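You operate a simulated robot arm through the tools that you are given. There is no shell and no other tool.

You run a simulated two-armed robot. Do the job below in one go: nothing can be reset, and whatever is moved stays where it is left.

TASK
Crank the stuck lift down to FEED and run a stack two high.
Fine: isolator off while you crank; then switch on, reset and start.

It is judged by the outcome, as a careful person would: the job done as asked, and still so three seconds after it is handed in. It fails if anything else is knocked over, pushed out of place, dropped, spilled or broken.

THE ROBOT
Two 7-joint arms with two-finger parallel grippers on one trunk that stands fixed in place. Base frame: the origin is at the foot of the trunk, x ahead of it, y to its left, z up. Readings come in m, degrees, newtons and seconds.
The left shoulder is at [0.071, 0.156, 1.205], the right one opposite. Payload 3.91 kg a hand.
The TCP of each hand is the grasp point between the finger pads, 0.03 m short of the fingertips. In the tool frame z runs along the fingers and y along their closing line. Largest opening 0.11 m; finger width 0.02, thickness 0.01; the body of the gripper, 0.048 by 0.112 m, starts 0.055 m behind the TCP.
Orientation is that of the tool frame in the base frame, as [roll, pitch, yaw] about the fixed x, y, z axes, in that order (R = Rz(yaw) Ry(pitch) Rx(roll)). With the fingers straight down and closing along the base's y, the tool's x points along the base's -x, its y along +y and its z along -z.

THE INTERFACE
- The arms move only by the tool jog_arm. It takes "left_steps", "right_steps" or both (then of equal length, played together; a hand with none holds still); each is a list of rows, each a list of 7 numbers: the shift along the tool's x, y, z in m, then the turn, a rotation vector about the tool's x, y, z in degrees, then the finger opening in m, from 0 to 0.11. In form: [[tx, ty, tz, ax, ay, az, claw], ...]. A call has 1 to 20 rows; each row is the pose to reach, as a shift and turn from the pose commanded when the call began, along the tool's axes at that moment. A row lasts 0.2 s, in which the tool goes at most 0.05 m and 8.6 degrees; a call with a longer step from one row to the next is refused whole, and so is a gripper value outside its range. Where a pose cannot be reached the arm comes as near as it can. A force on the tool above 40 N (or 10 N above the force at the start of the call, whichever is more), or a blocked arm, ends the call early, and 0.2 s more pass. The fingers move at their own pace (about 0.108 m/s each) and stop on an object; they squeeze with about 27 N. The grip force told is the motor's: it shows also when the fingers shut on nothing. Time passes only in rows, and 0.2 s behind the last, so rows that repeat a pose let the fingers close. It gives the time, the measured TCP pose, the force on the tool (base axes), the opening and the grip force at its end, in the units of the frame above (readings bear some noise), with the torque about the TCP (base axes, N m) and any sound that the robot's microphone picked up.
- Cameras (640 x 400 px; columns grow to the right, rows downward): "scene" is now at [0.1364, 0.0544, 1.4583]; the picture's right is [0.54, -0.84, 0.00], its down [-0.32, -0.21, -0.93] and it looks along [0.78, 0.50, -0.38] (base axes); focal length 214 px, centre (320, 200). "left" rides on the left gripper at [0.072, -0.017, -0.103] in its tool frame; the picture's right is [0.23, 0.97, 0.00], its down [-0.76, 0.18, -0.62] and it looks along [-0.61, 0.14, 0.78] (tool axes); focal length 222 px, centre (320, 200). "right" rides on the right gripper at [0.072, 0.017, -0.103] in its tool frame; the picture's right is [-0.23, 0.97, 0.00], its down [-0.76, -0.18, -0.62] and it looks along [-0.61, -0.14, 0.78] (tool axes); focal length 222 px, centre (320, 200). There is no depth. A picture from a camera that has moved, and an enlarged one, comes with that camera's place and axes in the base frame and with its lens. The place of the scene camera against the robot may be out by one fixed shift of up to 0.012 m in any direction.
- snapshot(camera): a new picture of that camera. The clock stands still meanwhile.
- slide_trunk(by): slides the trunk up (or, below 0, down) by that many m; the arms and the scene camera ride with it, the base frame stays. It gives what a move gives, with no picture.
- turn_head(pan, tilt): turns the head with the scene camera to pan (to the left, within 86 degrees either way) and tilt (down, from -29 to 69), counted from straight ahead of the robot. It gives what a move gives.
- inspect(camera, box): a new picture of the part [left, top, right, bottom] of that camera's present view, enlarged. The clock stands still meanwhile.
- sign_off(): hands the job in; it is judged then, once.

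Nothing tells you positions but the pictures and the camera data. Unless the task says otherwise, let go and move clear before handing in.

The tools are called after "Call:" by a JSON object that holds its "fn" and its "kwargs". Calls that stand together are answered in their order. jog_arm: Moves the arms, as the interface text tells. Its arguments: {"type":"object","properties":{"left_steps":{"type":"array","items":{"type":"array","items":{"type":"number"}}},"right_steps":{"type":"array","items":{"type":"array","items":{"type":"number"}}}},"required":[]} The other tools are called the same way: slide_trunk (by) slides the trunk up or down; turn_head (pan, tilt) turns the head that bears the scene camera; snapshot (camera) takes a picture; inspect (camera, box) takes an enlarged picture of a part of a camera's view; sign_off () hands the job in.

At the start:

```text
t: 0.0
left_tcp_pos: [0.5089, 0.702, 1.4286]
left_orientation: [180.0, -0.1, 180.0]
left_ft_force: [-0.1, 0.9, 0.4]
left_wrist_torque: [-0.04, -0.03, 0.02]
left_opening: 0.1102
left_grasp_force: 0.0
right_tcp_pos: [0.539, 0.058, 1.5125]
right_orientation: [179.9, 0.1, -180.0]
right_ft_force: [-0.4, -0.5, 0.1]
right_wrist_torque: [0.02, -0.02, 0.0]
right_opening: 0.1101
right_grasp_force: 0.0
trunk travel left (down, up): [-0.65, 0.29]
head pan, tilt: [32.9, 22.2]
```

scene: 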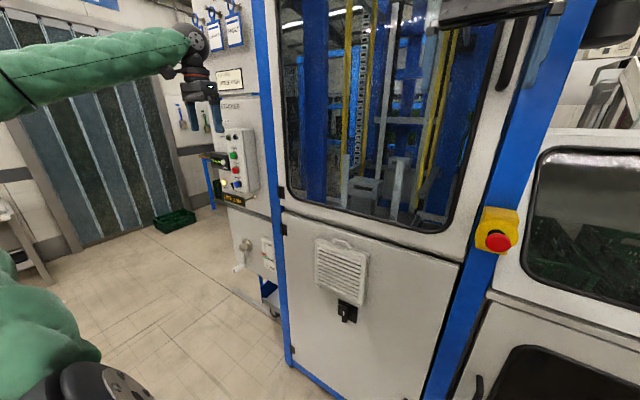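
right: 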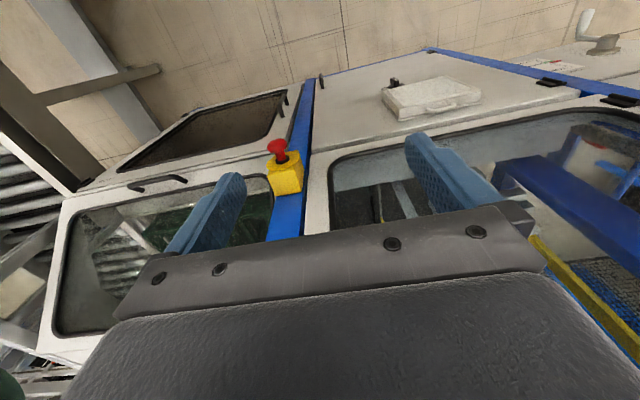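
left: 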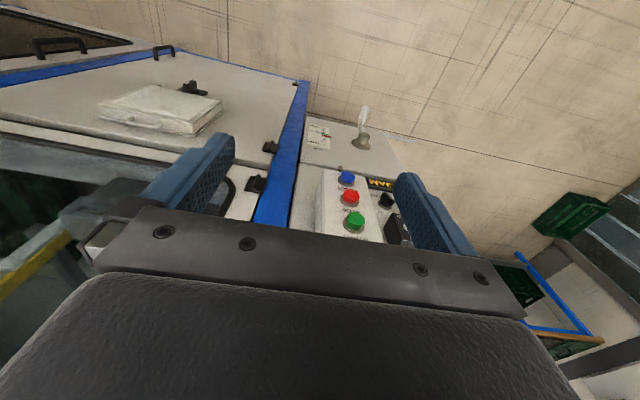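

I see a stacker machine with a control box on its left panel, a crank below it, and a glazed lift window. I'll look closer at the panel, the crank, the labels and the window before moving anything.

Call:
{"fn": "inspect", "kwargs": {"camera": "scene", "box": [180, 60, 300, 220]}}

Call:
{"fn": "inspect", "kwargs": {"camera": "scene", "box": [200, 190, 380, 330]}}

Call:
{"fn": "inspect", "kwargs": {"camera": "left", "box": [280, 80, 440, 260]}}

Call:
{"fn": "inspect", "kwargs": {"camera": "scene", "box": [260, 0, 520, 240]}}

Call:
{"fn": "inspect", "kwargs": {"camera": "scene", "box": [180, 0, 270, 100]}}

```text
2.50 times, centred on (240, 140) of scene
camera zoom: at [0.1364, 0.0544, 1.4583], right [0.54, -0.84, 0.0], down [-0.32, -0.21, -0.93], along [0.78, 0.5, -0.38], focal length 536 px, centre (520, 350)
```

zoom: 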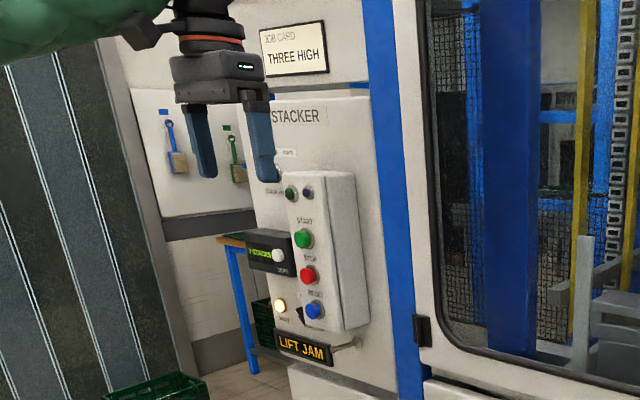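

```text
2.86 times, centred on (290, 260) of scene
camera zoom: at [0.1364, 0.0544, 1.4583], right [0.54, -0.84, 0.0], down [-0.32, -0.21, -0.93], along [0.78, 0.5, -0.38], focal length 613 px, centre (406, 29)
```

zoom: 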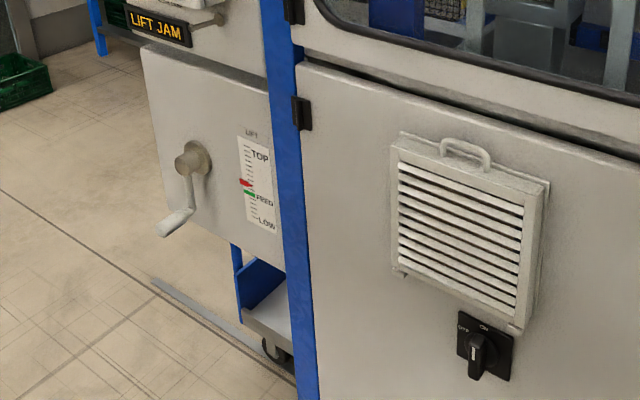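

```text
2.22 times, centred on (360, 170) of left
camera zoom: at [0.4361, 0.6838, 1.5305], right [-0.23, 0.97, 0.0], down [0.76, 0.18, 0.62], along [0.61, 0.14, -0.78], focal length 494 px, centre (231, 267)
```

zoom: 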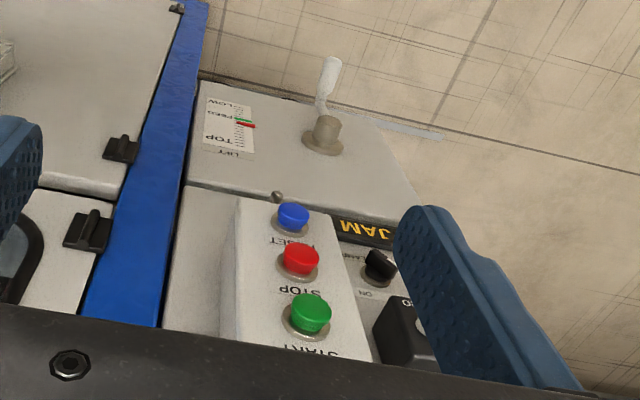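

```text
1.67 times, centred on (390, 120) of scene
camera zoom: at [0.1364, 0.0544, 1.4583], right [0.54, -0.84, 0.0], down [-0.32, -0.21, -0.93], along [0.78, 0.5, -0.38], focal length 358 px, centre (203, 333)
```

zoom: 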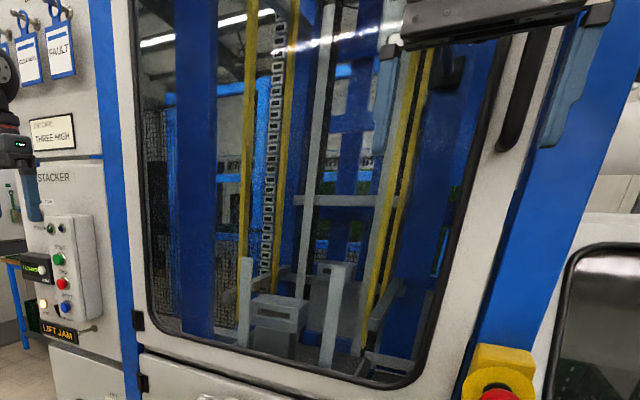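

```text
4.00 times, centred on (225, 50) of scene
camera zoom: at [0.1364, 0.0544, 1.4583], right [0.54, -0.84, 0.0], down [-0.32, -0.21, -0.93], along [0.78, 0.5, -0.38], focal length 858 px, centre (700, 800)
```

zoom: 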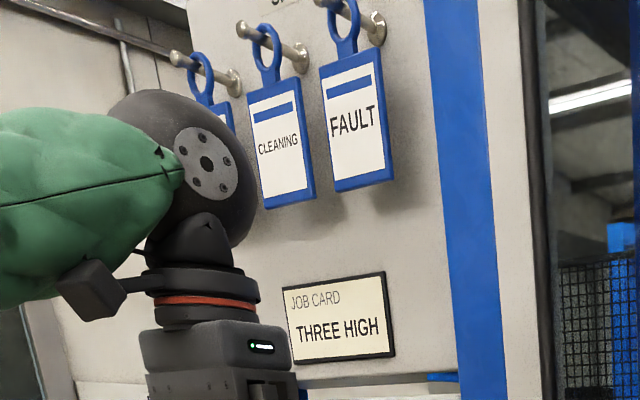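

The control box is about 0.66 m ahead and 0.8 m left, the crank sits below it, and the isolator is near [0.70, 0.30, 0.73]. The job card says THREE HIGH but the order is two high, so I need the height selector too. I'll back the left hand off and tilt it to see the panel face on.

Call:
{"fn": "jog_arm", "kwargs": {"left_steps": [[0.03, 0, 0.0, 0, -7, 0, 0.11], [0.06, 0, 0.01, 0, -14, 0, 0.11], [0.09, 0, 0.03, 0, -21, 0, 0.11], [0.12, 0, 0.05, 0, -28, 0, 0.11], [0.15, 0, 0.07, 0, -35, 0, 0.11], [0.18, 0, 0.1, 0, -42, 0, 0.11]]}}

Call:
{"fn": "snapshot", "kwargs": {"camera": "left"}}

Call:
{"fn": "snapshot", "kwargs": {"camera": "scene"}}

```text
t: 1.4
left_tcp_pos: [0.3236, 0.699, 1.329]
left_orientation: [180.0, 42.3, 179.8]
left_ft_force: [0.4, -0.1, -0.1]
left_wrist_torque: [0.02, 0.0, 0.01]
left_opening: 0.1099
left_grasp_force: 0.1
right_tcp_pos: [0.5328, 0.0545, 1.5144]
right_orientation: [180.0, 0.3, 180.0]
right_ft_force: [-0.8, -0.7, 1.0]
right_wrist_torque: [0.05, -0.06, 0.03]
right_opening: 0.1101
right_grasp_force: 0.0
trunk travel left (down, up): [-0.65, 0.29]
head pan, tilt: [32.9, 22.2]
```

```text
taken
camera left: at [0.2, 0.6819, 1.3559], right [-0.17, 0.97, -0.15], down [0.14, 0.18, 0.97], along [0.98, 0.14, -0.17], focal length 222 px, centre (320, 200)
```

left: 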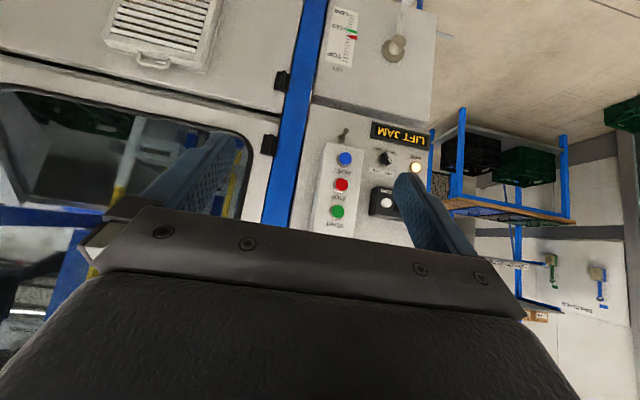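

```text
taken
camera scene: at [0.1309, 0.0533, 1.459], right [0.54, -0.84, 0.0], down [-0.31, -0.2, -0.93], along [0.78, 0.5, -0.37], focal length 214 px, centre (320, 200)
```

scene: 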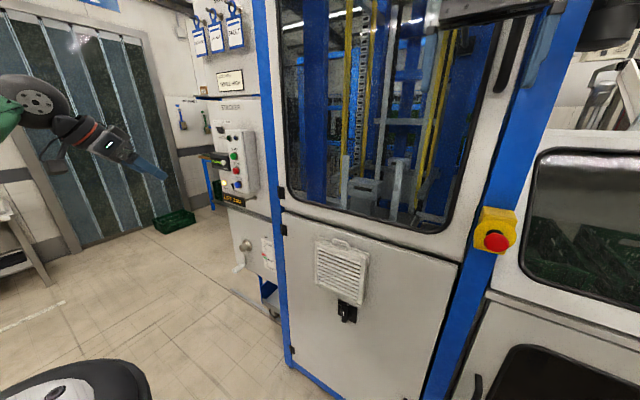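

The left camera now sees the panel upside down, and the scene camera has a clear view of it. I'll zoom in on the labels.

Call:
{"fn": "inspect", "kwargs": {"camera": "scene", "box": [190, 90, 270, 210]}}

Call:
{"fn": "inspect", "kwargs": {"camera": "left", "box": [300, 110, 440, 240]}}

Call:
{"fn": "inspect", "kwargs": {"camera": "left", "box": [300, 0, 440, 110]}}

Call:
{"fn": "inspect", "kwargs": {"camera": "scene", "box": [180, 0, 260, 100]}}

Call:
{"fn": "inspect", "kwargs": {"camera": "scene", "box": [310, 280, 380, 340]}}

Call:
{"fn": "inspect", "kwargs": {"camera": "scene", "box": [220, 220, 300, 300]}}

```text
3.33 times, centred on (230, 150) of scene
camera zoom: at [0.1309, 0.0533, 1.459], right [0.54, -0.84, 0.0], down [-0.31, -0.2, -0.93], along [0.78, 0.5, -0.37], focal length 715 px, centre (620, 367)
```

zoom: 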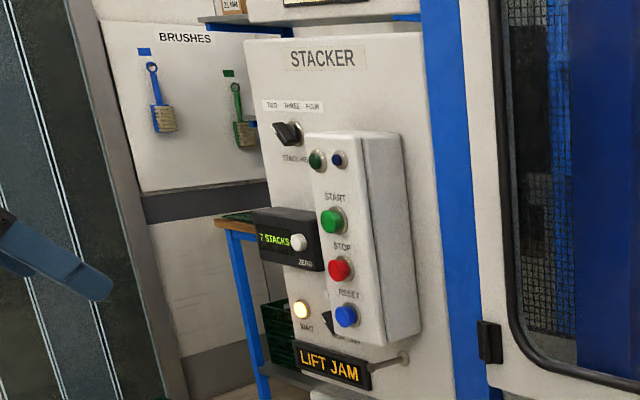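

```text
3.08 times, centred on (370, 175) of left
camera zoom: at [0.2, 0.6819, 1.3559], right [-0.17, 0.97, -0.15], down [0.14, 0.18, 0.97], along [0.98, 0.14, -0.17], focal length 684 px, centre (166, 277)
```

zoom: 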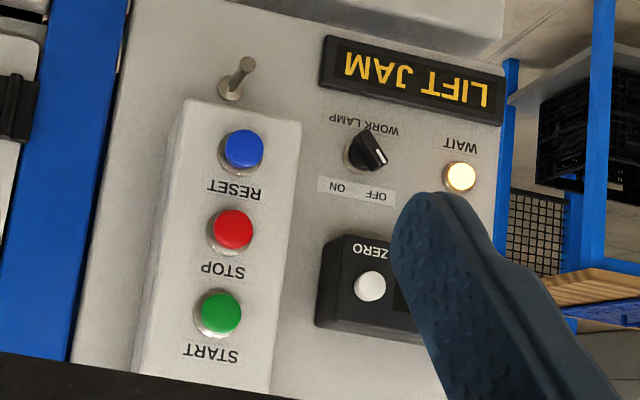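

```text
3.64 times, centred on (370, 55) of left
camera zoom: at [0.2, 0.6819, 1.3559], right [-0.17, 0.97, -0.15], down [0.14, 0.18, 0.97], along [0.98, 0.14, -0.17], focal length 808 px, centre (138, 727)
```

zoom: 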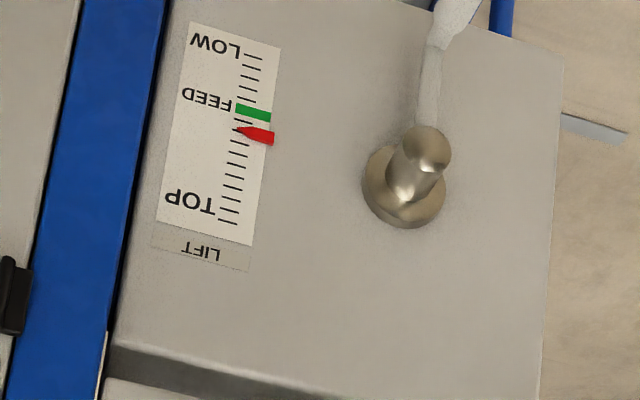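

```text
4.00 times, centred on (220, 50) of scene
camera zoom: at [0.1309, 0.0533, 1.459], right [0.54, -0.84, 0.0], down [-0.31, -0.2, -0.93], along [0.78, 0.5, -0.37], focal length 858 px, centre (720, 800)
```

zoom: 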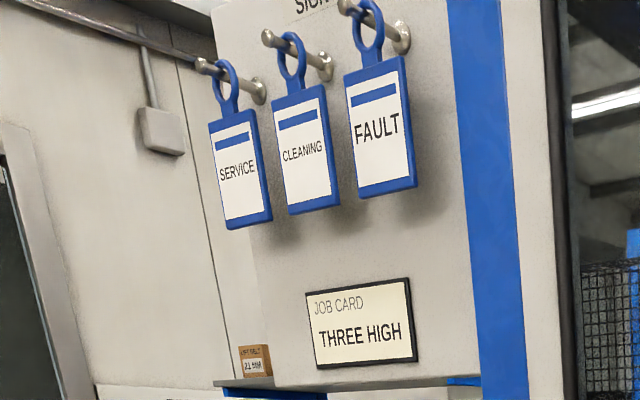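

```text
6.67 times, centred on (345, 310) of scene
camera zoom: at [0.1309, 0.0533, 1.459], right [0.54, -0.84, 0.0], down [-0.31, -0.2, -0.93], along [0.78, 0.5, -0.37], focal length 1430 px, centre (153, -533)
```

zoom: 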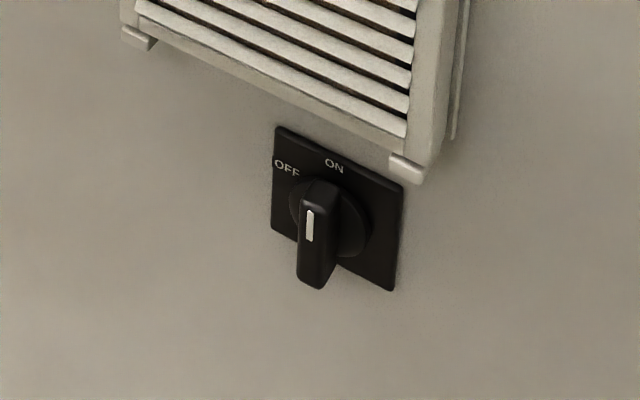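

```text
5.00 times, centred on (260, 260) of scene
camera zoom: at [0.1309, 0.0533, 1.459], right [0.54, -0.84, 0.0], down [-0.31, -0.2, -0.93], along [0.78, 0.5, -0.37], focal length 1072 px, centre (620, -100)
```

zoom: 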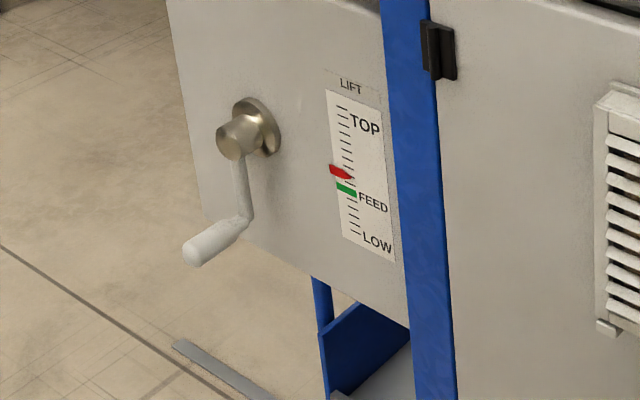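

The controls: a TWO/THREE/FOUR stack-height selector, START/STOP/RESET, a counter with ZERO, a WORK LAMP knob and a WAIT lamp; the isolator is ON. The lift pointer is just above the green FEED mark. I'll bring the left camera up and across to read the selector.

Call:
{"fn": "jog_arm", "kwargs": {"left_steps": [[-0.035, 0.025, 0, 0, 0, 0, 0.11], [-0.07, 0.05, 0, 0, 0, 0, 0.11], [-0.105, 0.075, 0, 0, 0, 0, 0.11], [-0.14, 0.1, 0, 0, 0, 0, 0.11]]}}

Call:
{"fn": "snapshot", "kwargs": {"camera": "left"}}

Call:
{"fn": "inspect", "kwargs": {"camera": "left", "box": [220, 0, 440, 200]}}

```text
t: 2.4
left_tcp_pos: [0.4355, 0.7992, 1.4192]
left_orientation: [-179.9, 42.1, -180.0]
left_ft_force: [0.1, 0.0, -1.1]
left_wrist_torque: [0.02, -0.02, -0.03]
left_opening: 0.1101
left_grasp_force: 0.0
right_tcp_pos: [0.5394, 0.0581, 1.5101]
right_orientation: [180.0, 0.0, 180.0]
right_ft_force: [-0.1, 0.1, -0.5]
right_wrist_torque: [0.0, 0.0, -0.03]
right_opening: 0.1102
right_grasp_force: 0.2
trunk travel left (down, up): [-0.65, 0.29]
head pan, tilt: [32.9, 22.2]
```

```text
taken
camera left: at [0.3103, 0.784, 1.4483], right [-0.17, 0.97, -0.15], down [0.15, 0.18, 0.97], along [0.97, 0.14, -0.18], focal length 222 px, centre (320, 200)
```

left: 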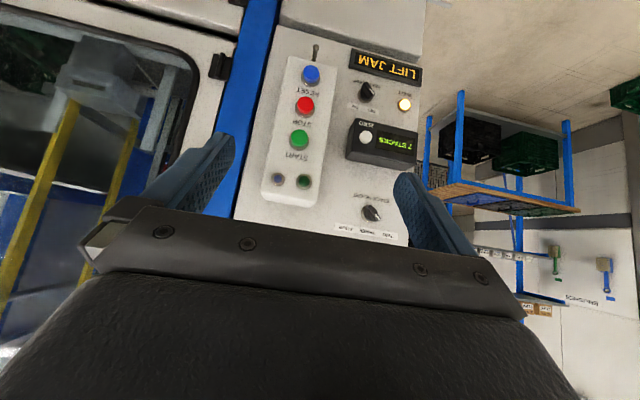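

```text
2.00 times, centred on (330, 100) of left
camera zoom: at [0.3103, 0.784, 1.4483], right [-0.17, 0.97, -0.15], down [0.15, 0.18, 0.97], along [0.97, 0.14, -0.18], focal length 444 px, centre (300, 400)
```

zoom: 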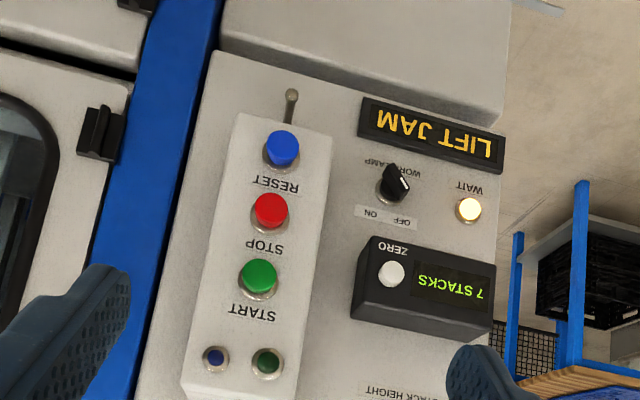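

Call:
{"fn": "inspect", "kwargs": {"camera": "left", "box": [320, 180, 420, 250]}}

Call:
{"fn": "inspect", "kwargs": {"camera": "scene", "box": [210, 110, 250, 140]}}

Call:
{"fn": "inspect", "kwargs": {"camera": "left", "box": [260, 40, 330, 90]}}

```text
5.71 times, centred on (370, 215) of left
camera zoom: at [0.3103, 0.784, 1.4483], right [-0.17, 0.97, -0.15], down [0.15, 0.18, 0.97], along [0.97, 0.14, -0.18], focal length 1269 px, centre (34, 114)
```

zoom: 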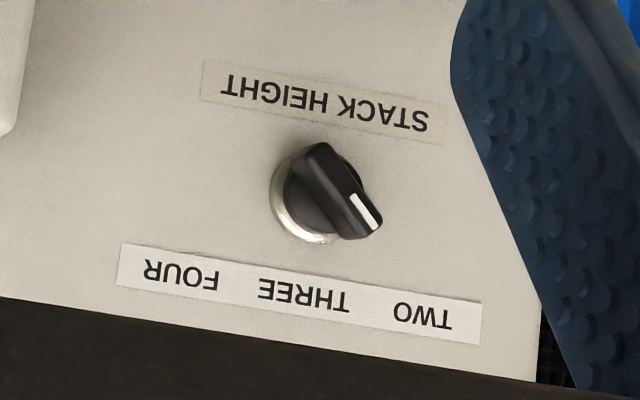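

```text
13.33 times, centred on (230, 125) of scene
camera zoom: at [0.1376, 0.0551, 1.4581], right [0.54, -0.84, 0.0], down [-0.32, -0.21, -0.93], along [0.78, 0.5, -0.38], focal length 2860 px, centre (1520, 1200)
```

zoom: 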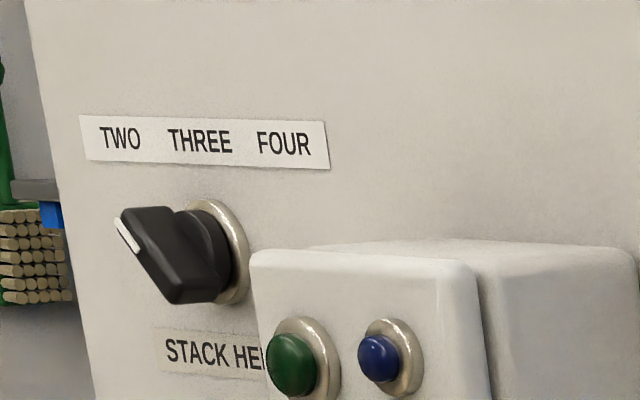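

```text
8.00 times, centred on (295, 65) of left
camera zoom: at [0.3103, 0.784, 1.4483], right [-0.17, 0.97, -0.15], down [0.15, 0.18, 0.97], along [0.97, 0.14, -0.18], focal length 1777 px, centre (520, 1280)
```

zoom: 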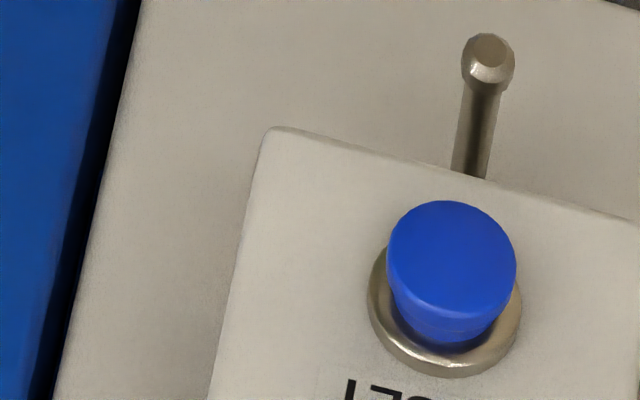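

The white pointer of the stack-height selector is on TWO already, so it needs no turn. Next I retract the right hand a little with the same tilt and lower the trunk so both hands can reach the isolator and the crank.

Call:
{"fn": "jog_arm", "kwargs": {"right_steps": [[0.03, 0, 0, 0, -7, 0, 0.11], [0.06, 0, 0, 0, -14, 0, 0.11], [0.09, 0, 0, 0, -21, 0, 0.11], [0.12, 0, 0, 0, -28, 0, 0.11], [0.15, 0, 0, 0, -35, 0, 0.11], [0.18, 0, 0, 0, -42, 0, 0.11]]}}

Call:
{"fn": "slide_trunk", "kwargs": {"by": -0.35}}

Call:
{"fn": "snapshot", "kwargs": {"camera": "scene"}}

Call:
{"fn": "snapshot", "kwargs": {"camera": "right"}}

Call:
{"fn": "snapshot", "kwargs": {"camera": "left"}}

```text
t: 3.8
left_tcp_pos: [0.4304, 0.8003, 1.4216]
left_orientation: [-180.0, 42.2, 180.0]
left_ft_force: [-0.5, 0.2, 0.7]
left_wrist_torque: [-0.02, -0.04, 0.05]
left_opening: 0.1099
left_grasp_force: 0.1
right_tcp_pos: [0.3571, 0.0569, 1.5127]
right_orientation: [179.9, 42.1, -180.0]
right_ft_force: [-1.1, 0.9, 0.8]
right_wrist_torque: [0.02, 0.01, -0.02]
right_opening: 0.1099
right_grasp_force: 0.0
trunk travel left (down, up): [-0.65, 0.29]
head pan, tilt: [32.9, 22.2]
```

```text
t: 7.2
left_tcp_pos: [0.4325, 0.7996, 1.0724]
left_orientation: [-180.0, 41.9, 179.9]
left_ft_force: [0.1, 0.0, -0.5]
left_wrist_torque: [-0.03, 0.0, 0.0]
left_opening: 0.1098
left_grasp_force: 0.0
right_tcp_pos: [0.3603, 0.0567, 1.1625]
right_orientation: [180.0, 42.0, -179.9]
right_ft_force: [0.7, 0.2, -0.6]
right_wrist_torque: [0.0, -0.03, -0.03]
right_opening: 0.1099
right_grasp_force: 0.0
trunk travel left (down, up): [-0.3, 0.64]
head pan, tilt: [32.9, 22.2]
```

```text
taken
camera scene: at [0.136, 0.0543, 1.1084], right [0.54, -0.84, 0.0], down [-0.32, -0.21, -0.93], along [0.78, 0.5, -0.38], focal length 214 px, centre (320, 200)
```

scene: 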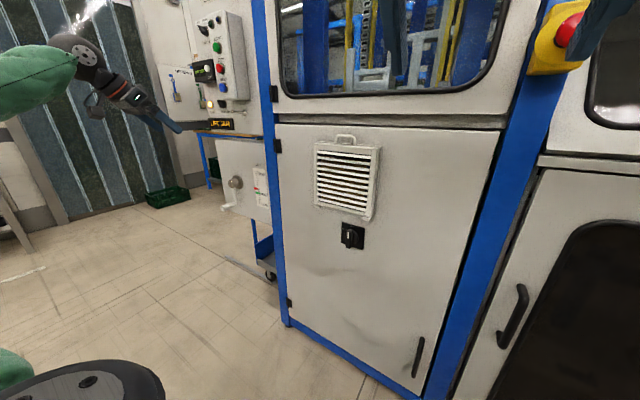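

```text
taken
camera right: at [0.2369, 0.0744, 1.1895], right [0.17, 0.97, 0.15], down [0.15, -0.18, 0.97], along [0.97, -0.14, -0.18], focal length 222 px, centre (320, 200)
```

right: 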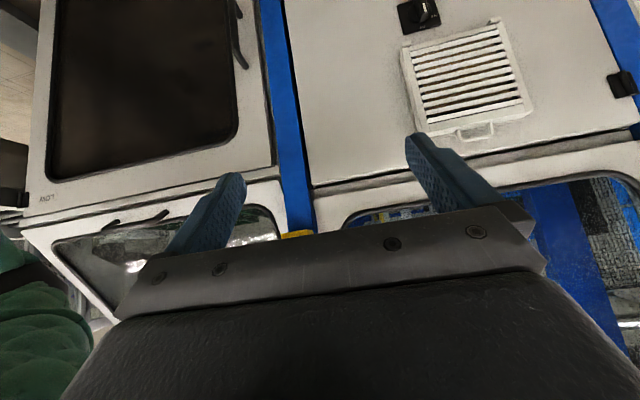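

```text
taken
camera left: at [0.3091, 0.7827, 1.099], right [-0.17, 0.97, -0.15], down [0.15, 0.18, 0.97], along [0.97, 0.14, -0.18], focal length 222 px, centre (320, 200)
```

left: 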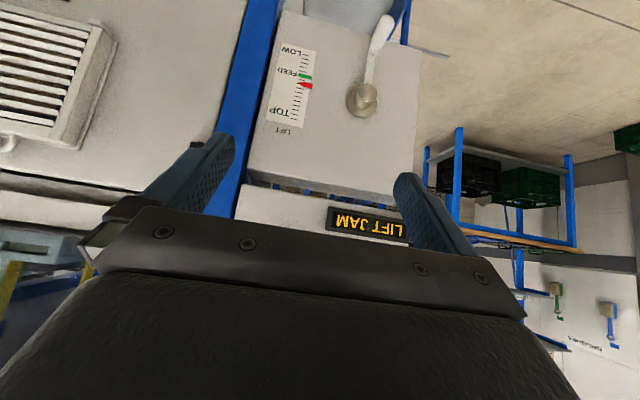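

Both hands are lower now and the isolator and crank are in view from two cameras. I'll zoom on both for triangulation.

Call:
{"fn": "inspect", "kwargs": {"camera": "scene", "box": [325, 212, 380, 256]}}

Call:
{"fn": "inspect", "kwargs": {"camera": "right", "box": [380, 0, 460, 50]}}

Call:
{"fn": "inspect", "kwargs": {"camera": "scene", "box": [210, 150, 280, 220]}}

Call:
{"fn": "inspect", "kwargs": {"camera": "left", "box": [240, 0, 440, 140]}}

```text
9.09 times, centred on (352, 234) of scene
camera zoom: at [0.136, 0.0543, 1.1084], right [0.54, -0.84, 0.0], down [-0.32, -0.21, -0.93], along [0.78, 0.5, -0.38], focal length 1950 px, centre (24, -109)
```

zoom: 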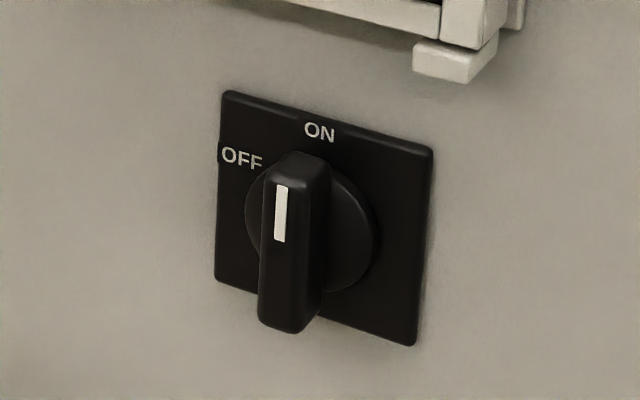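

```text
8.00 times, centred on (420, 25) of right
camera zoom: at [0.2369, 0.0744, 1.1895], right [0.17, 0.97, 0.15], down [0.15, -0.18, 0.97], along [0.97, -0.14, -0.18], focal length 1777 px, centre (-480, 1600)
```

zoom: 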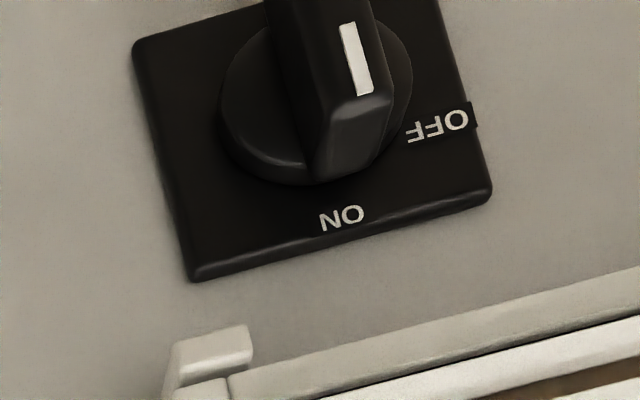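

```text
5.71 times, centred on (245, 185) of scene
camera zoom: at [0.136, 0.0543, 1.1084], right [0.54, -0.84, 0.0], down [-0.32, -0.21, -0.93], along [0.78, 0.5, -0.38], focal length 1226 px, centre (749, 286)
```

zoom: 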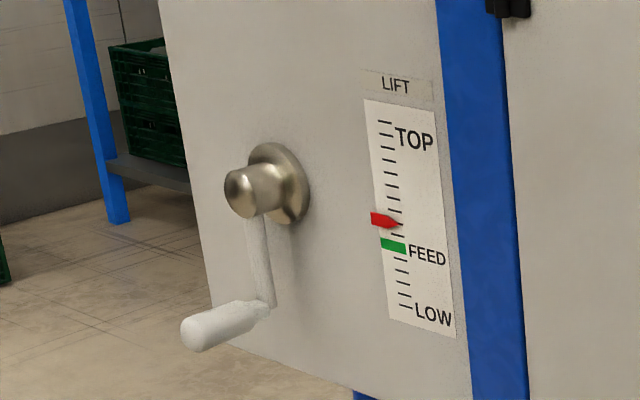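

```text
2.86 times, centred on (340, 70) of left
camera zoom: at [0.3091, 0.7827, 1.099], right [-0.17, 0.97, -0.15], down [0.15, 0.18, 0.97], along [0.97, 0.14, -0.18], focal length 635 px, centre (263, 571)
```

zoom: 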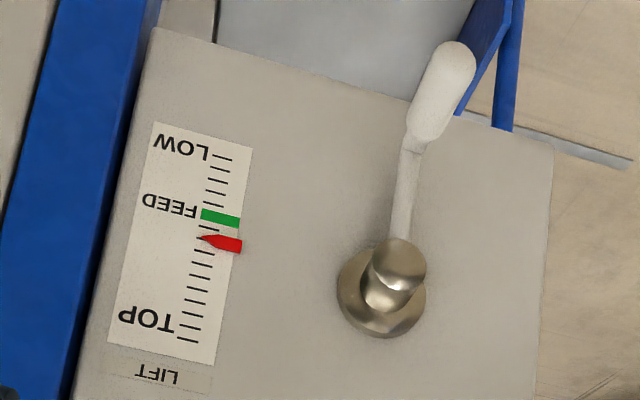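

The isolator plate is about 0.08 m square, centred near [0.69, 0.29, 0.74]. ON is at the top and OFF is about 60° anticlockwise. I'll bring the right hand, pointing straight ahead, to a stand-off in front of it and check its depth with the right camera.

Call:
{"fn": "jog_arm", "kwargs": {"right_steps": [[0.0148, 0.0195, 0.0339, 0, -4, 0, 0.11], [0.0297, 0.039, 0.0678, 0, -8, 0, 0.1], [0.0445, 0.0585, 0.1017, 0, -12, 0, 0.09], [0.0593, 0.078, 0.1356, 0, -16, 0, 0.08], [0.0742, 0.0975, 0.1695, 0, -20, 0, 0.07], [0.089, 0.117, 0.2034, 0, -24, 0, 0.06], [0.1038, 0.1365, 0.2373, 0, -28, 0, 0.06], [0.1187, 0.156, 0.2712, 0, -32, 0, 0.06], [0.1335, 0.1755, 0.3051, 0, -36, 0, 0.06], [0.1483, 0.195, 0.339, 0, -40, 0, 0.06], [0.1632, 0.2145, 0.3729, 0, -44, 0, 0.06], [0.178, 0.234, 0.4068, 0, -48, 0, 0.06]]}}

Call:
{"fn": "snapshot", "kwargs": {"camera": "right"}}

Call:
{"fn": "snapshot", "kwargs": {"camera": "scene"}}

```text
t: 9.8
left_tcp_pos: [0.4359, 0.8006, 1.0687]
left_orientation: [-179.8, 41.7, 179.9]
left_ft_force: [1.2, 0.3, -0.5]
left_wrist_torque: [0.0, 0.02, -0.05]
left_opening: 0.1101
left_grasp_force: 0.0
right_tcp_pos: [0.5035, 0.2913, 0.7396]
right_orientation: [144.8, 89.9, 144.5]
right_ft_force: [0.0, 0.3, -0.6]
right_wrist_torque: [0.0, 0.0, -0.04]
right_opening: 0.0601
right_grasp_force: 0.1
trunk travel left (down, up): [-0.3, 0.64]
head pan, tilt: [32.9, 22.2]
```

```text
taken
camera right: at [0.4003, 0.3084, 0.6664], right [0.01, 0.97, 0.23], down [-0.62, -0.17, 0.76], along [0.78, -0.15, 0.61], focal length 222 px, centre (320, 200)
```

right: 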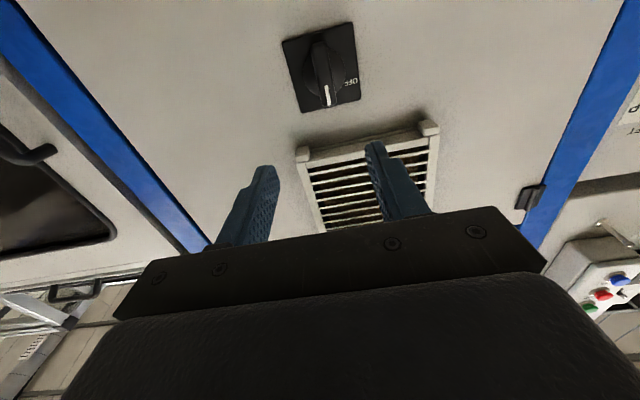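

```text
taken
camera scene: at [0.1382, 0.0556, 1.1079], right [0.54, -0.84, 0.0], down [-0.32, -0.21, -0.93], along [0.78, 0.5, -0.38], focal length 214 px, centre (320, 200)
```

scene: 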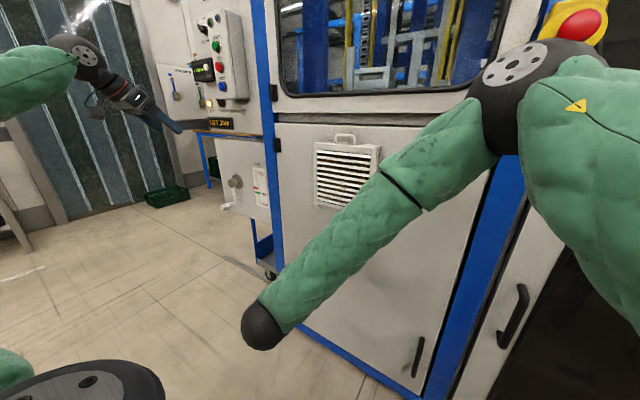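

The right hand points straight ahead at the isolator. I'll zoom in to fix its exact place before closing in.

Call:
{"fn": "inspect", "kwargs": {"camera": "right", "box": [260, 10, 380, 120]}}

```text
3.64 times, centred on (320, 65) of right
camera zoom: at [0.4003, 0.3084, 0.6664], right [0.01, 0.97, 0.23], down [-0.62, -0.17, 0.76], along [0.78, -0.15, 0.61], focal length 808 px, centre (320, 691)
```

zoom: 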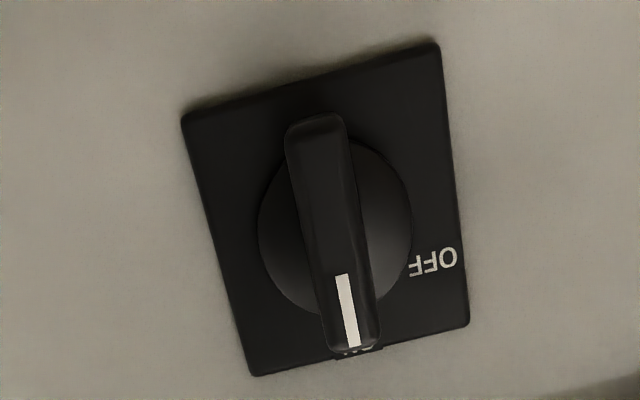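

From the right camera's two views, the isolator handle axis is about [0.69–0.72, 0.302, 0.717], and the scene camera reads roughly 9 mm too high. I'll align, advance part way and check against the fingers.

Call:
{"fn": "jog_arm", "kwargs": {"right_steps": [[0.0226, 0.0112, 0.02, 0, 0, 0, 0.05], [0.0226, 0.0112, 0.06, 0, 0, 0, 0.05], [0.0226, 0.0112, 0.1, 0, 0, 0, 0.05]]}}

Call:
{"fn": "snapshot", "kwargs": {"camera": "right"}}

Call:
{"fn": "inspect", "kwargs": {"camera": "right", "box": [240, 60, 420, 220]}}

```text
t: 10.6
left_tcp_pos: [0.4325, 0.7998, 1.0714]
left_orientation: [-180.0, 42.1, -180.0]
left_ft_force: [0.2, -0.1, -0.2]
left_wrist_torque: [0.01, 0.0, -0.01]
left_opening: 0.1102
left_grasp_force: 0.0
right_tcp_pos: [0.6002, 0.3016, 0.7167]
right_orientation: [123.9, 89.8, 123.7]
right_ft_force: [0.2, -0.4, -0.1]
right_wrist_torque: [0.0, 0.03, -0.03]
right_opening: 0.05
right_grasp_force: 0.1
trunk travel left (down, up): [-0.3, 0.64]
head pan, tilt: [32.9, 22.2]
```

```text
taken
camera right: at [0.498, 0.3189, 0.6447], right [0.0, 0.97, 0.23], down [-0.62, -0.18, 0.76], along [0.78, -0.15, 0.61], focal length 222 px, centre (320, 200)
```

right: 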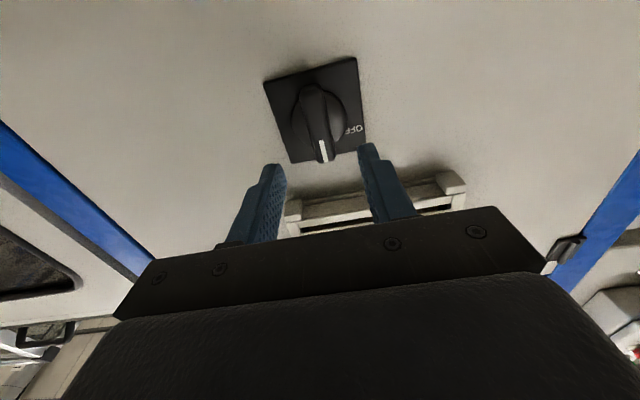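

```text
2.50 times, centred on (330, 140) of right
camera zoom: at [0.498, 0.3189, 0.6447], right [0.0, 0.97, 0.23], down [-0.62, -0.18, 0.76], along [0.78, -0.15, 0.61], focal length 555 px, centre (295, 350)
```

zoom: 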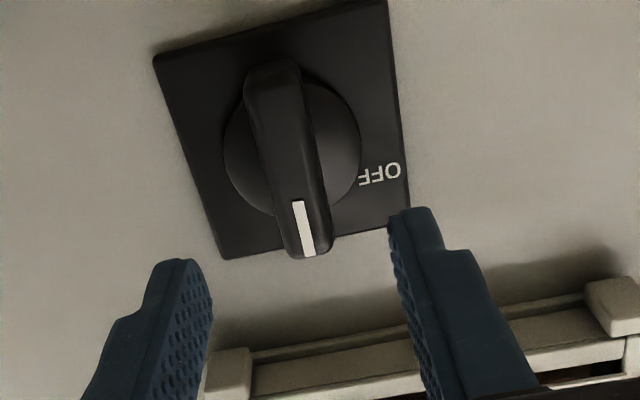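

The fingers straddle the handle axis and the plate face is at x ≈ 0.718. I'll move in so the pads overlap the handle, then close gently.

Call:
{"fn": "jog_arm", "kwargs": {"right_steps": [[0, 0, 0.03, 0, 0, 0, 0.05], [0, 0, 0.055, 0, 0, 0, 0.05], [0, 0, 0.073, 0, 0, 0, 0.05]]}}

Call:
{"fn": "snapshot", "kwargs": {"camera": "right"}}

```text
t: 11.4
left_tcp_pos: [0.4324, 0.801, 1.0719]
left_orientation: [-180.0, 42.0, 180.0]
left_ft_force: [-0.4, 0.2, -0.5]
left_wrist_torque: [0.01, 0.01, -0.01]
left_opening: 0.11
left_grasp_force: 0.0
right_tcp_pos: [0.672, 0.3002, 0.7182]
right_orientation: [101.4, 89.8, 101.3]
right_ft_force: [-12.1, -3.2, 1.9]
right_wrist_torque: [0.03, 0.05, 0.18]
right_opening: 0.0487
right_grasp_force: 0.1
trunk travel left (down, up): [-0.3, 0.64]
head pan, tilt: [32.9, 22.2]
```

```text
taken
camera right: at [0.5701, 0.3186, 0.6458], right [0.0, 0.97, 0.23], down [-0.62, -0.18, 0.76], along [0.78, -0.14, 0.61], focal length 222 px, centre (320, 200)
```

right: 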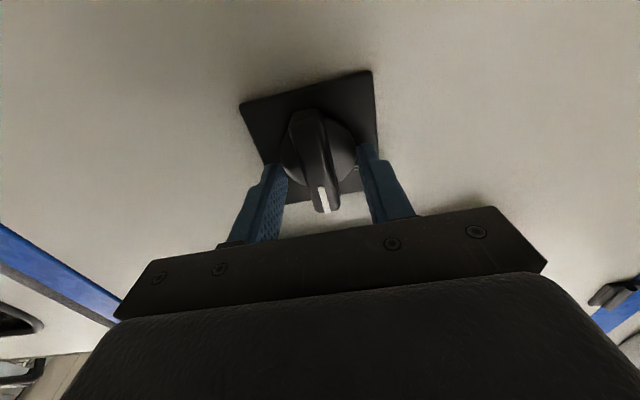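

The fingertips lightly touch the knob's round base (12 N). I'll back off 4 mm, then close on the handle.

Call:
{"fn": "jog_arm", "kwargs": {"right_steps": [[0, 0, -0.004, 0, 0, 0, 0.05], [0, 0, -0.004, 0, 0, 0, 0.02], [0, 0, -0.004, 0, 0, 0, 0.0], [0, 0, -0.004, 0, 0, 0, 0.0]]}}

Call:
{"fn": "inspect", "kwargs": {"camera": "right", "box": [220, 60, 400, 240]}}

```text
t: 12.4
left_tcp_pos: [0.4328, 0.8003, 1.0708]
left_orientation: [-179.9, 42.1, -180.0]
left_ft_force: [0.4, 0.5, -0.3]
left_wrist_torque: [0.0, -0.04, -0.02]
left_opening: 0.11
left_grasp_force: 0.1
right_tcp_pos: [0.6702, 0.3002, 0.7167]
right_orientation: [152.9, 89.7, 152.5]
right_ft_force: [3.6, 12.7, -7.2]
right_wrist_torque: [0.02, -1.28, 0.43]
right_opening: 0.0188
right_grasp_force: 44.9
trunk travel left (down, up): [-0.3, 0.64]
head pan, tilt: [32.9, 22.2]
```

```text
2.22 times, centred on (310, 150) of right
camera zoom: at [0.5678, 0.3184, 0.6437], right [0.01, 0.97, 0.23], down [-0.62, -0.18, 0.76], along [0.78, -0.15, 0.6], focal length 494 px, centre (342, 311)
```

zoom: 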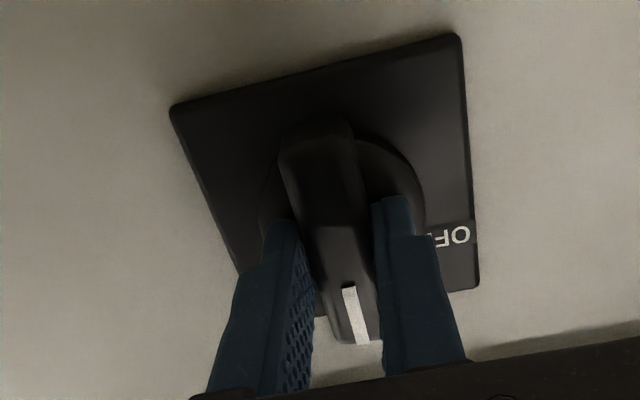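

The handle is held, with 0.019 m between the pads. I'll turn it anticlockwise (top toward +y) by about 60° to OFF.

Call:
{"fn": "jog_arm", "kwargs": {"right_steps": [[0, 0, 0, 0, 0, -8, 0.0], [0, 0, 0, 0, 0, -16, 0.0], [0, 0, 0, 0, 0, -24, 0.0], [0, 0, 0, 0, 0, -32, 0.0], [0, 0, 0, 0, 0, -40, 0.0], [0, 0, 0, 0, 0, -48, 0.0], [0, 0, 0, 0, 0, -56, 0.0], [0, 0, 0, 0, 0, -62, 0.0]]}}

Call:
{"fn": "snapshot", "kwargs": {"camera": "right"}}

Call:
{"fn": "snapshot", "kwargs": {"camera": "scene"}}

```text
t: 13.7
left_tcp_pos: [0.4339, 0.8012, 1.0695]
left_orientation: [-179.9, 42.1, -179.9]
left_ft_force: [-0.1, -0.3, 0.2]
left_wrist_torque: [0.0, 0.01, 0.02]
left_opening: 0.1101
left_grasp_force: 0.1
right_tcp_pos: [0.6706, 0.3003, 0.7163]
right_orientation: [-90.9, 47.9, -90.9]
right_ft_force: [-0.3, 33.0, -6.8]
right_wrist_torque: [0.06, -0.66, 1.03]
right_opening: 0.019
right_grasp_force: 44.9
trunk travel left (down, up): [-0.3, 0.64]
head pan, tilt: [32.9, 22.2]
stopped in row 6 (right hand): the force on the tool passed its limit at 41 N (the readings are from after the stop); the commanded pose is now the measured one
```

```text
taken
camera right: at [0.5683, 0.2658, 0.6514], right [0.0, 0.88, -0.48], down [-0.61, 0.38, 0.69], along [0.79, 0.3, 0.54], focal length 222 px, centre (320, 200)
```

right: 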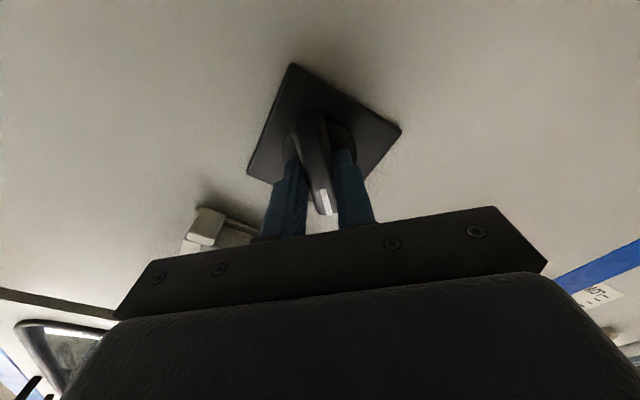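

```text
taken
camera scene: at [0.1367, 0.0559, 1.1083], right [0.54, -0.84, 0.0], down [-0.32, -0.21, -0.93], along [0.78, 0.5, -0.38], focal length 214 px, centre (320, 200)
```

scene: 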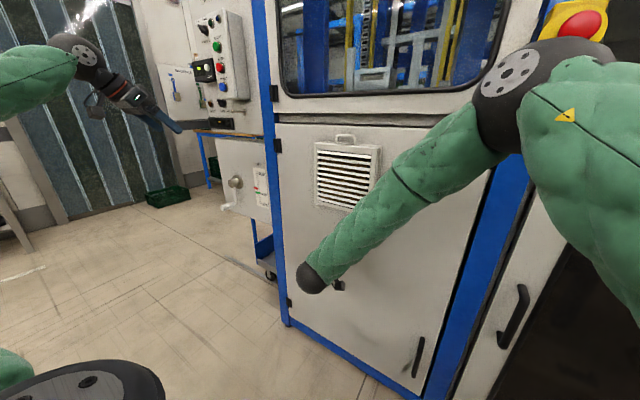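

The handle turned about 42° before side force stopped it, and the LIFT JAM display went dark. I'll look at the knob angle and the panel state.

Call:
{"fn": "inspect", "kwargs": {"camera": "right", "box": [230, 50, 410, 230]}}

Call:
{"fn": "inspect", "kwargs": {"camera": "scene", "box": [170, 0, 280, 140]}}

```text
2.22 times, centred on (320, 140) of right
camera zoom: at [0.5683, 0.2658, 0.6514], right [0.0, 0.88, -0.48], down [-0.61, 0.38, 0.69], along [0.79, 0.3, 0.54], focal length 494 px, centre (320, 333)
```

zoom: 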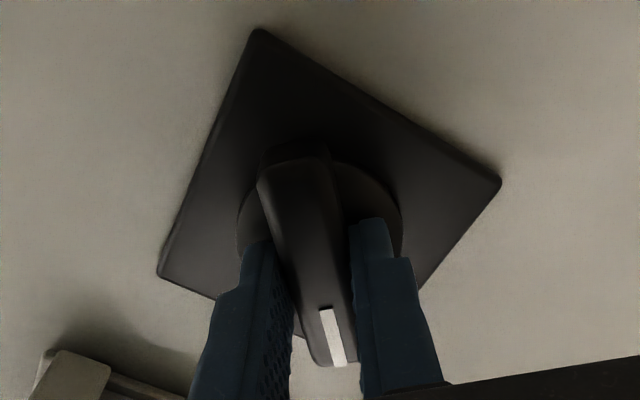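

```text
2.86 times, centred on (225, 70) of scene
camera zoom: at [0.1367, 0.0559, 1.1083], right [0.54, -0.84, 0.0], down [-0.32, -0.21, -0.93], along [0.78, 0.5, -0.38], focal length 613 px, centre (591, 571)
```

zoom: 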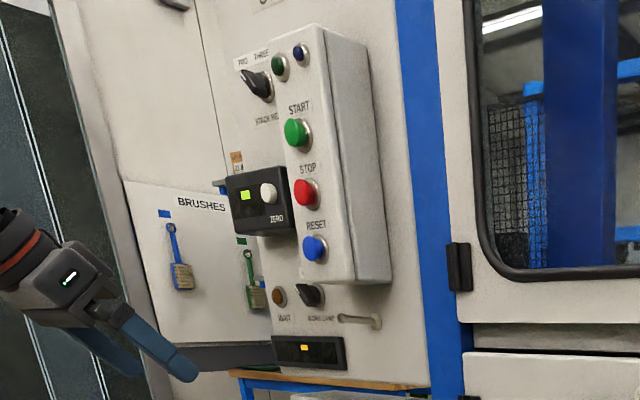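

Panel power is off. I'll relax the sideways force and turn the rest of the way so the handle sits fully at OFF.

Call:
{"fn": "jog_arm", "kwargs": {"right_steps": [[-0.002, 0.0022, 0, 0, 0, 0, 0.0], [-0.003, 0.0033, 0, 0, 0, -5, 0.0], [-0.003, 0.0033, 0, 0, 0, -10, 0.0], [-0.003, 0.0033, 0, 0, 0, -15, 0.0], [-0.003, 0.0033, 0, 0, 0, -19, 0.0]]}}

Call:
{"fn": "inspect", "kwargs": {"camera": "right", "box": [230, 50, 410, 230]}}

```text
t: 14.3
left_tcp_pos: [0.432, 0.7999, 1.0715]
left_orientation: [-179.9, 42.1, -179.9]
left_ft_force: [-0.3, -0.4, -0.3]
left_wrist_torque: [0.01, 0.0, 0.03]
left_opening: 0.1098
left_grasp_force: 0.1
right_tcp_pos: [0.6715, 0.3013, 0.7164]
right_orientation: [-91.5, 44.7, -91.5]
right_ft_force: [-13.9, 24.7, -3.8]
right_wrist_torque: [0.03, -1.06, 0.9]
right_opening: 0.019
right_grasp_force: 45.0
trunk travel left (down, up): [-0.3, 0.64]
head pan, tilt: [32.9, 22.2]
stopped in row 2 (right hand): the force on the tool passed its limit at 46 N (the readings are from after the stop); the commanded pose is now the measured one
```

```text
2.22 times, centred on (320, 140) of right
camera zoom: at [0.5679, 0.2626, 0.6543], right [0.0, 0.85, -0.53], down [-0.61, 0.42, 0.67], along [0.79, 0.33, 0.51], focal length 494 px, centre (320, 333)
```

zoom: 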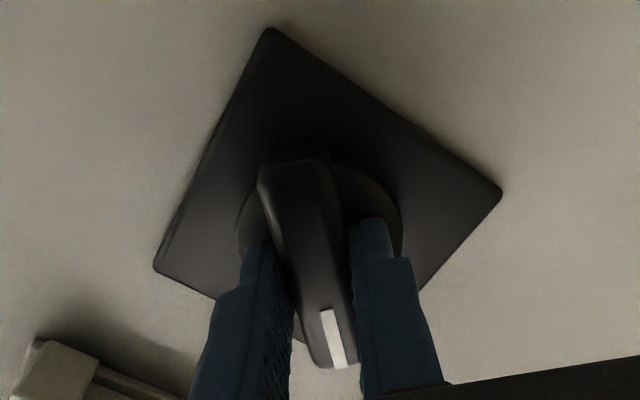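

The handle is at about 45°, with sideways strain because my grip is a few mm off the axis. I'll shift further left and back a hair to unload it before turning on.

Call:
{"fn": "jog_arm", "kwargs": {"right_steps": [[-0.0014, 0.0014, -0.001, 0, 0, 0, 0.0], [-0.0028, 0.0028, -0.001, 0, 0, 0, 0.0]]}}

```text
t: 14.7
left_tcp_pos: [0.4315, 0.7999, 1.0713]
left_orientation: [-179.9, 42.1, -180.0]
left_ft_force: [-0.4, -0.5, 0.5]
left_wrist_torque: [0.02, 0.01, 0.03]
left_opening: 0.11
left_grasp_force: 0.0
right_tcp_pos: [0.6723, 0.3009, 0.7162]
right_orientation: [-91.9, 45.0, -92.0]
right_ft_force: [-16.1, 26.2, 4.8]
right_wrist_torque: [-0.01, -1.12, 0.43]
right_opening: 0.0189
right_grasp_force: 45.0
trunk travel left (down, up): [-0.3, 0.64]
head pan, tilt: [32.9, 22.2]
stopped in row 2 (right hand): the force on the tool passed its limit at 64 N (the readings are from after the stop); the commanded pose is now the measured one
```

The sideways load isn't coming off, so I'll open the fingers, let everything relax, and look at where the knob rests.

Call:
{"fn": "jog_arm", "kwargs": {"right_steps": [[0, 0, 0, 0, 0, 0, 0.03], [0, 0, 0, 0, 0, 0, 0.05], [0, 0, -0.02, 0, 0, 0, 0.06], [0, 0, -0.06, 0, 0, 0, 0.06]]}}

Call:
{"fn": "snapshot", "kwargs": {"camera": "right"}}

Call:
{"fn": "inspect", "kwargs": {"camera": "right", "box": [230, 30, 410, 210]}}

Call:
{"fn": "inspect", "kwargs": {"camera": "scene", "box": [170, 0, 280, 140]}}

```text
t: 15.7
left_tcp_pos: [0.4327, 0.8006, 1.0718]
left_orientation: [180.0, 42.0, -180.0]
left_ft_force: [0.4, -1.2, -0.1]
left_wrist_torque: [0.04, 0.04, 0.0]
left_opening: 0.1099
left_grasp_force: 0.0
right_tcp_pos: [0.6138, 0.2983, 0.7126]
right_orientation: [-92.4, 44.9, -92.9]
right_ft_force: [1.2, -0.5, -0.7]
right_wrist_torque: [0.01, -0.01, -0.01]
right_opening: 0.0604
right_grasp_force: 0.0
trunk travel left (down, up): [-0.3, 0.64]
head pan, tilt: [32.9, 22.2]
```

```text
taken
camera right: at [0.5095, 0.2612, 0.6527], right [0.0, 0.85, -0.53], down [-0.59, 0.42, 0.68], along [0.8, 0.31, 0.51], focal length 222 px, centre (320, 200)
```

right: 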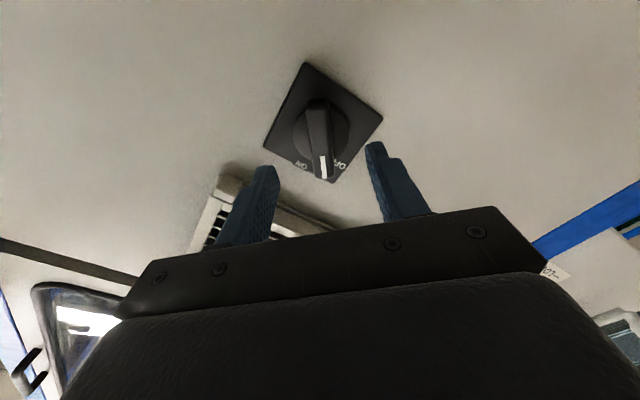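

```text
2.22 times, centred on (320, 120) of right
camera zoom: at [0.5095, 0.2612, 0.6527], right [0.0, 0.85, -0.53], down [-0.59, 0.42, 0.68], along [0.8, 0.31, 0.51], focal length 494 px, centre (320, 378)
```

zoom: 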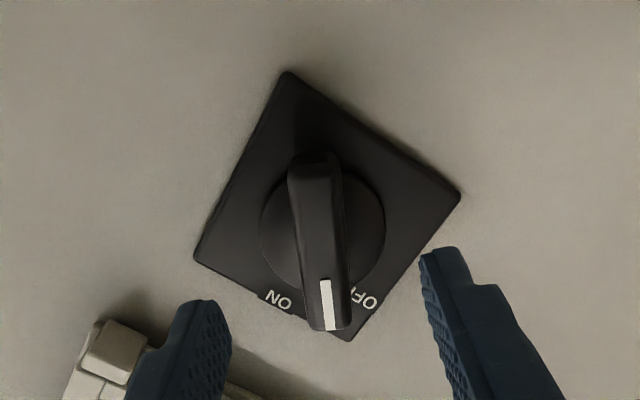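

```text
2.86 times, centred on (225, 70) of scene
camera zoom: at [0.1361, 0.0543, 1.1085], right [0.54, -0.84, 0.0], down [-0.32, -0.21, -0.93], along [0.78, 0.5, -0.38], focal length 613 px, centre (591, 571)
```

zoom: 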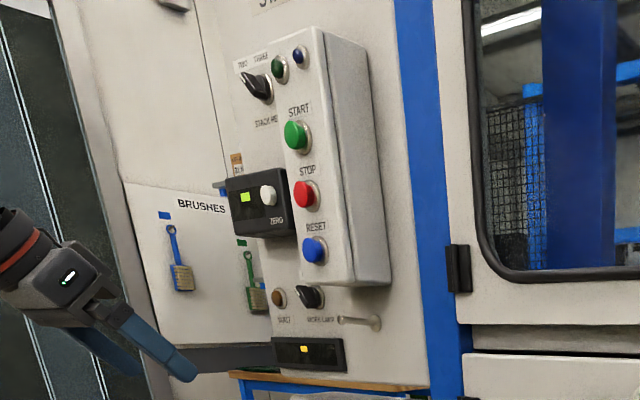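

The knob sits at about 45°, and the labels put OFF near 60°. The power is already out, but I'll re-grip centred on the axis and seat it properly at OFF.

Call:
{"fn": "jog_arm", "kwargs": {"right_steps": [[-0.006, 0.0005, 0.02, 0, 0, 0, 0.05], [-0.006, 0.0005, 0.045, 0, 0, 0, 0.05], [-0.006, 0.0005, 0.053, 0, 0, 0, 0.05], [-0.006, 0.0005, 0.053, 0, 0, 0, 0.025], [-0.006, 0.0005, 0.053, 0, 0, 0, 0.01], [-0.006, 0.0005, 0.053, 0, 0, 0, 0.01]]}}

```text
t: 17.1
left_tcp_pos: [0.4336, 0.8014, 1.0684]
left_orientation: [-179.8, 41.9, -179.9]
left_ft_force: [0.1, -0.4, -0.7]
left_wrist_torque: [-0.02, 0.0, 0.0]
left_opening: 0.1098
left_grasp_force: 0.0
right_tcp_pos: [0.6724, 0.3012, 0.7219]
right_orientation: [-92.2, 45.3, -92.7]
right_ft_force: [2.2, 29.6, -15.4]
right_wrist_torque: [0.19, 0.03, 0.77]
right_opening: 0.026
right_grasp_force: 15.8
trunk travel left (down, up): [-0.3, 0.64]
head pan, tilt: [32.9, 22.2]
```

Call:
{"fn": "inspect", "kwargs": {"camera": "right", "box": [230, 50, 410, 230]}}

```text
2.22 times, centred on (320, 140) of right
camera zoom: at [0.5666, 0.2652, 0.6604], right [0.01, 0.85, -0.52], down [-0.6, 0.42, 0.68], along [0.8, 0.31, 0.51], focal length 494 px, centre (320, 333)
```

zoom: 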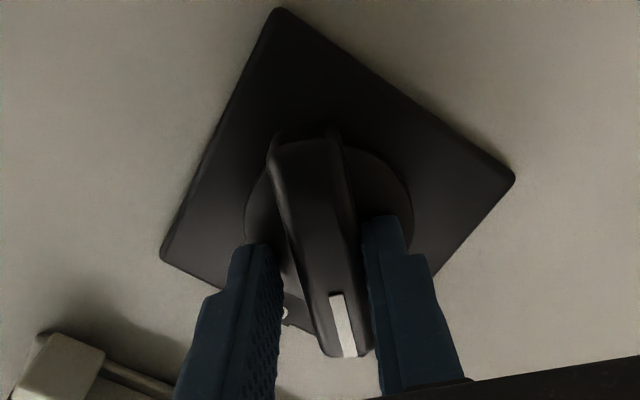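

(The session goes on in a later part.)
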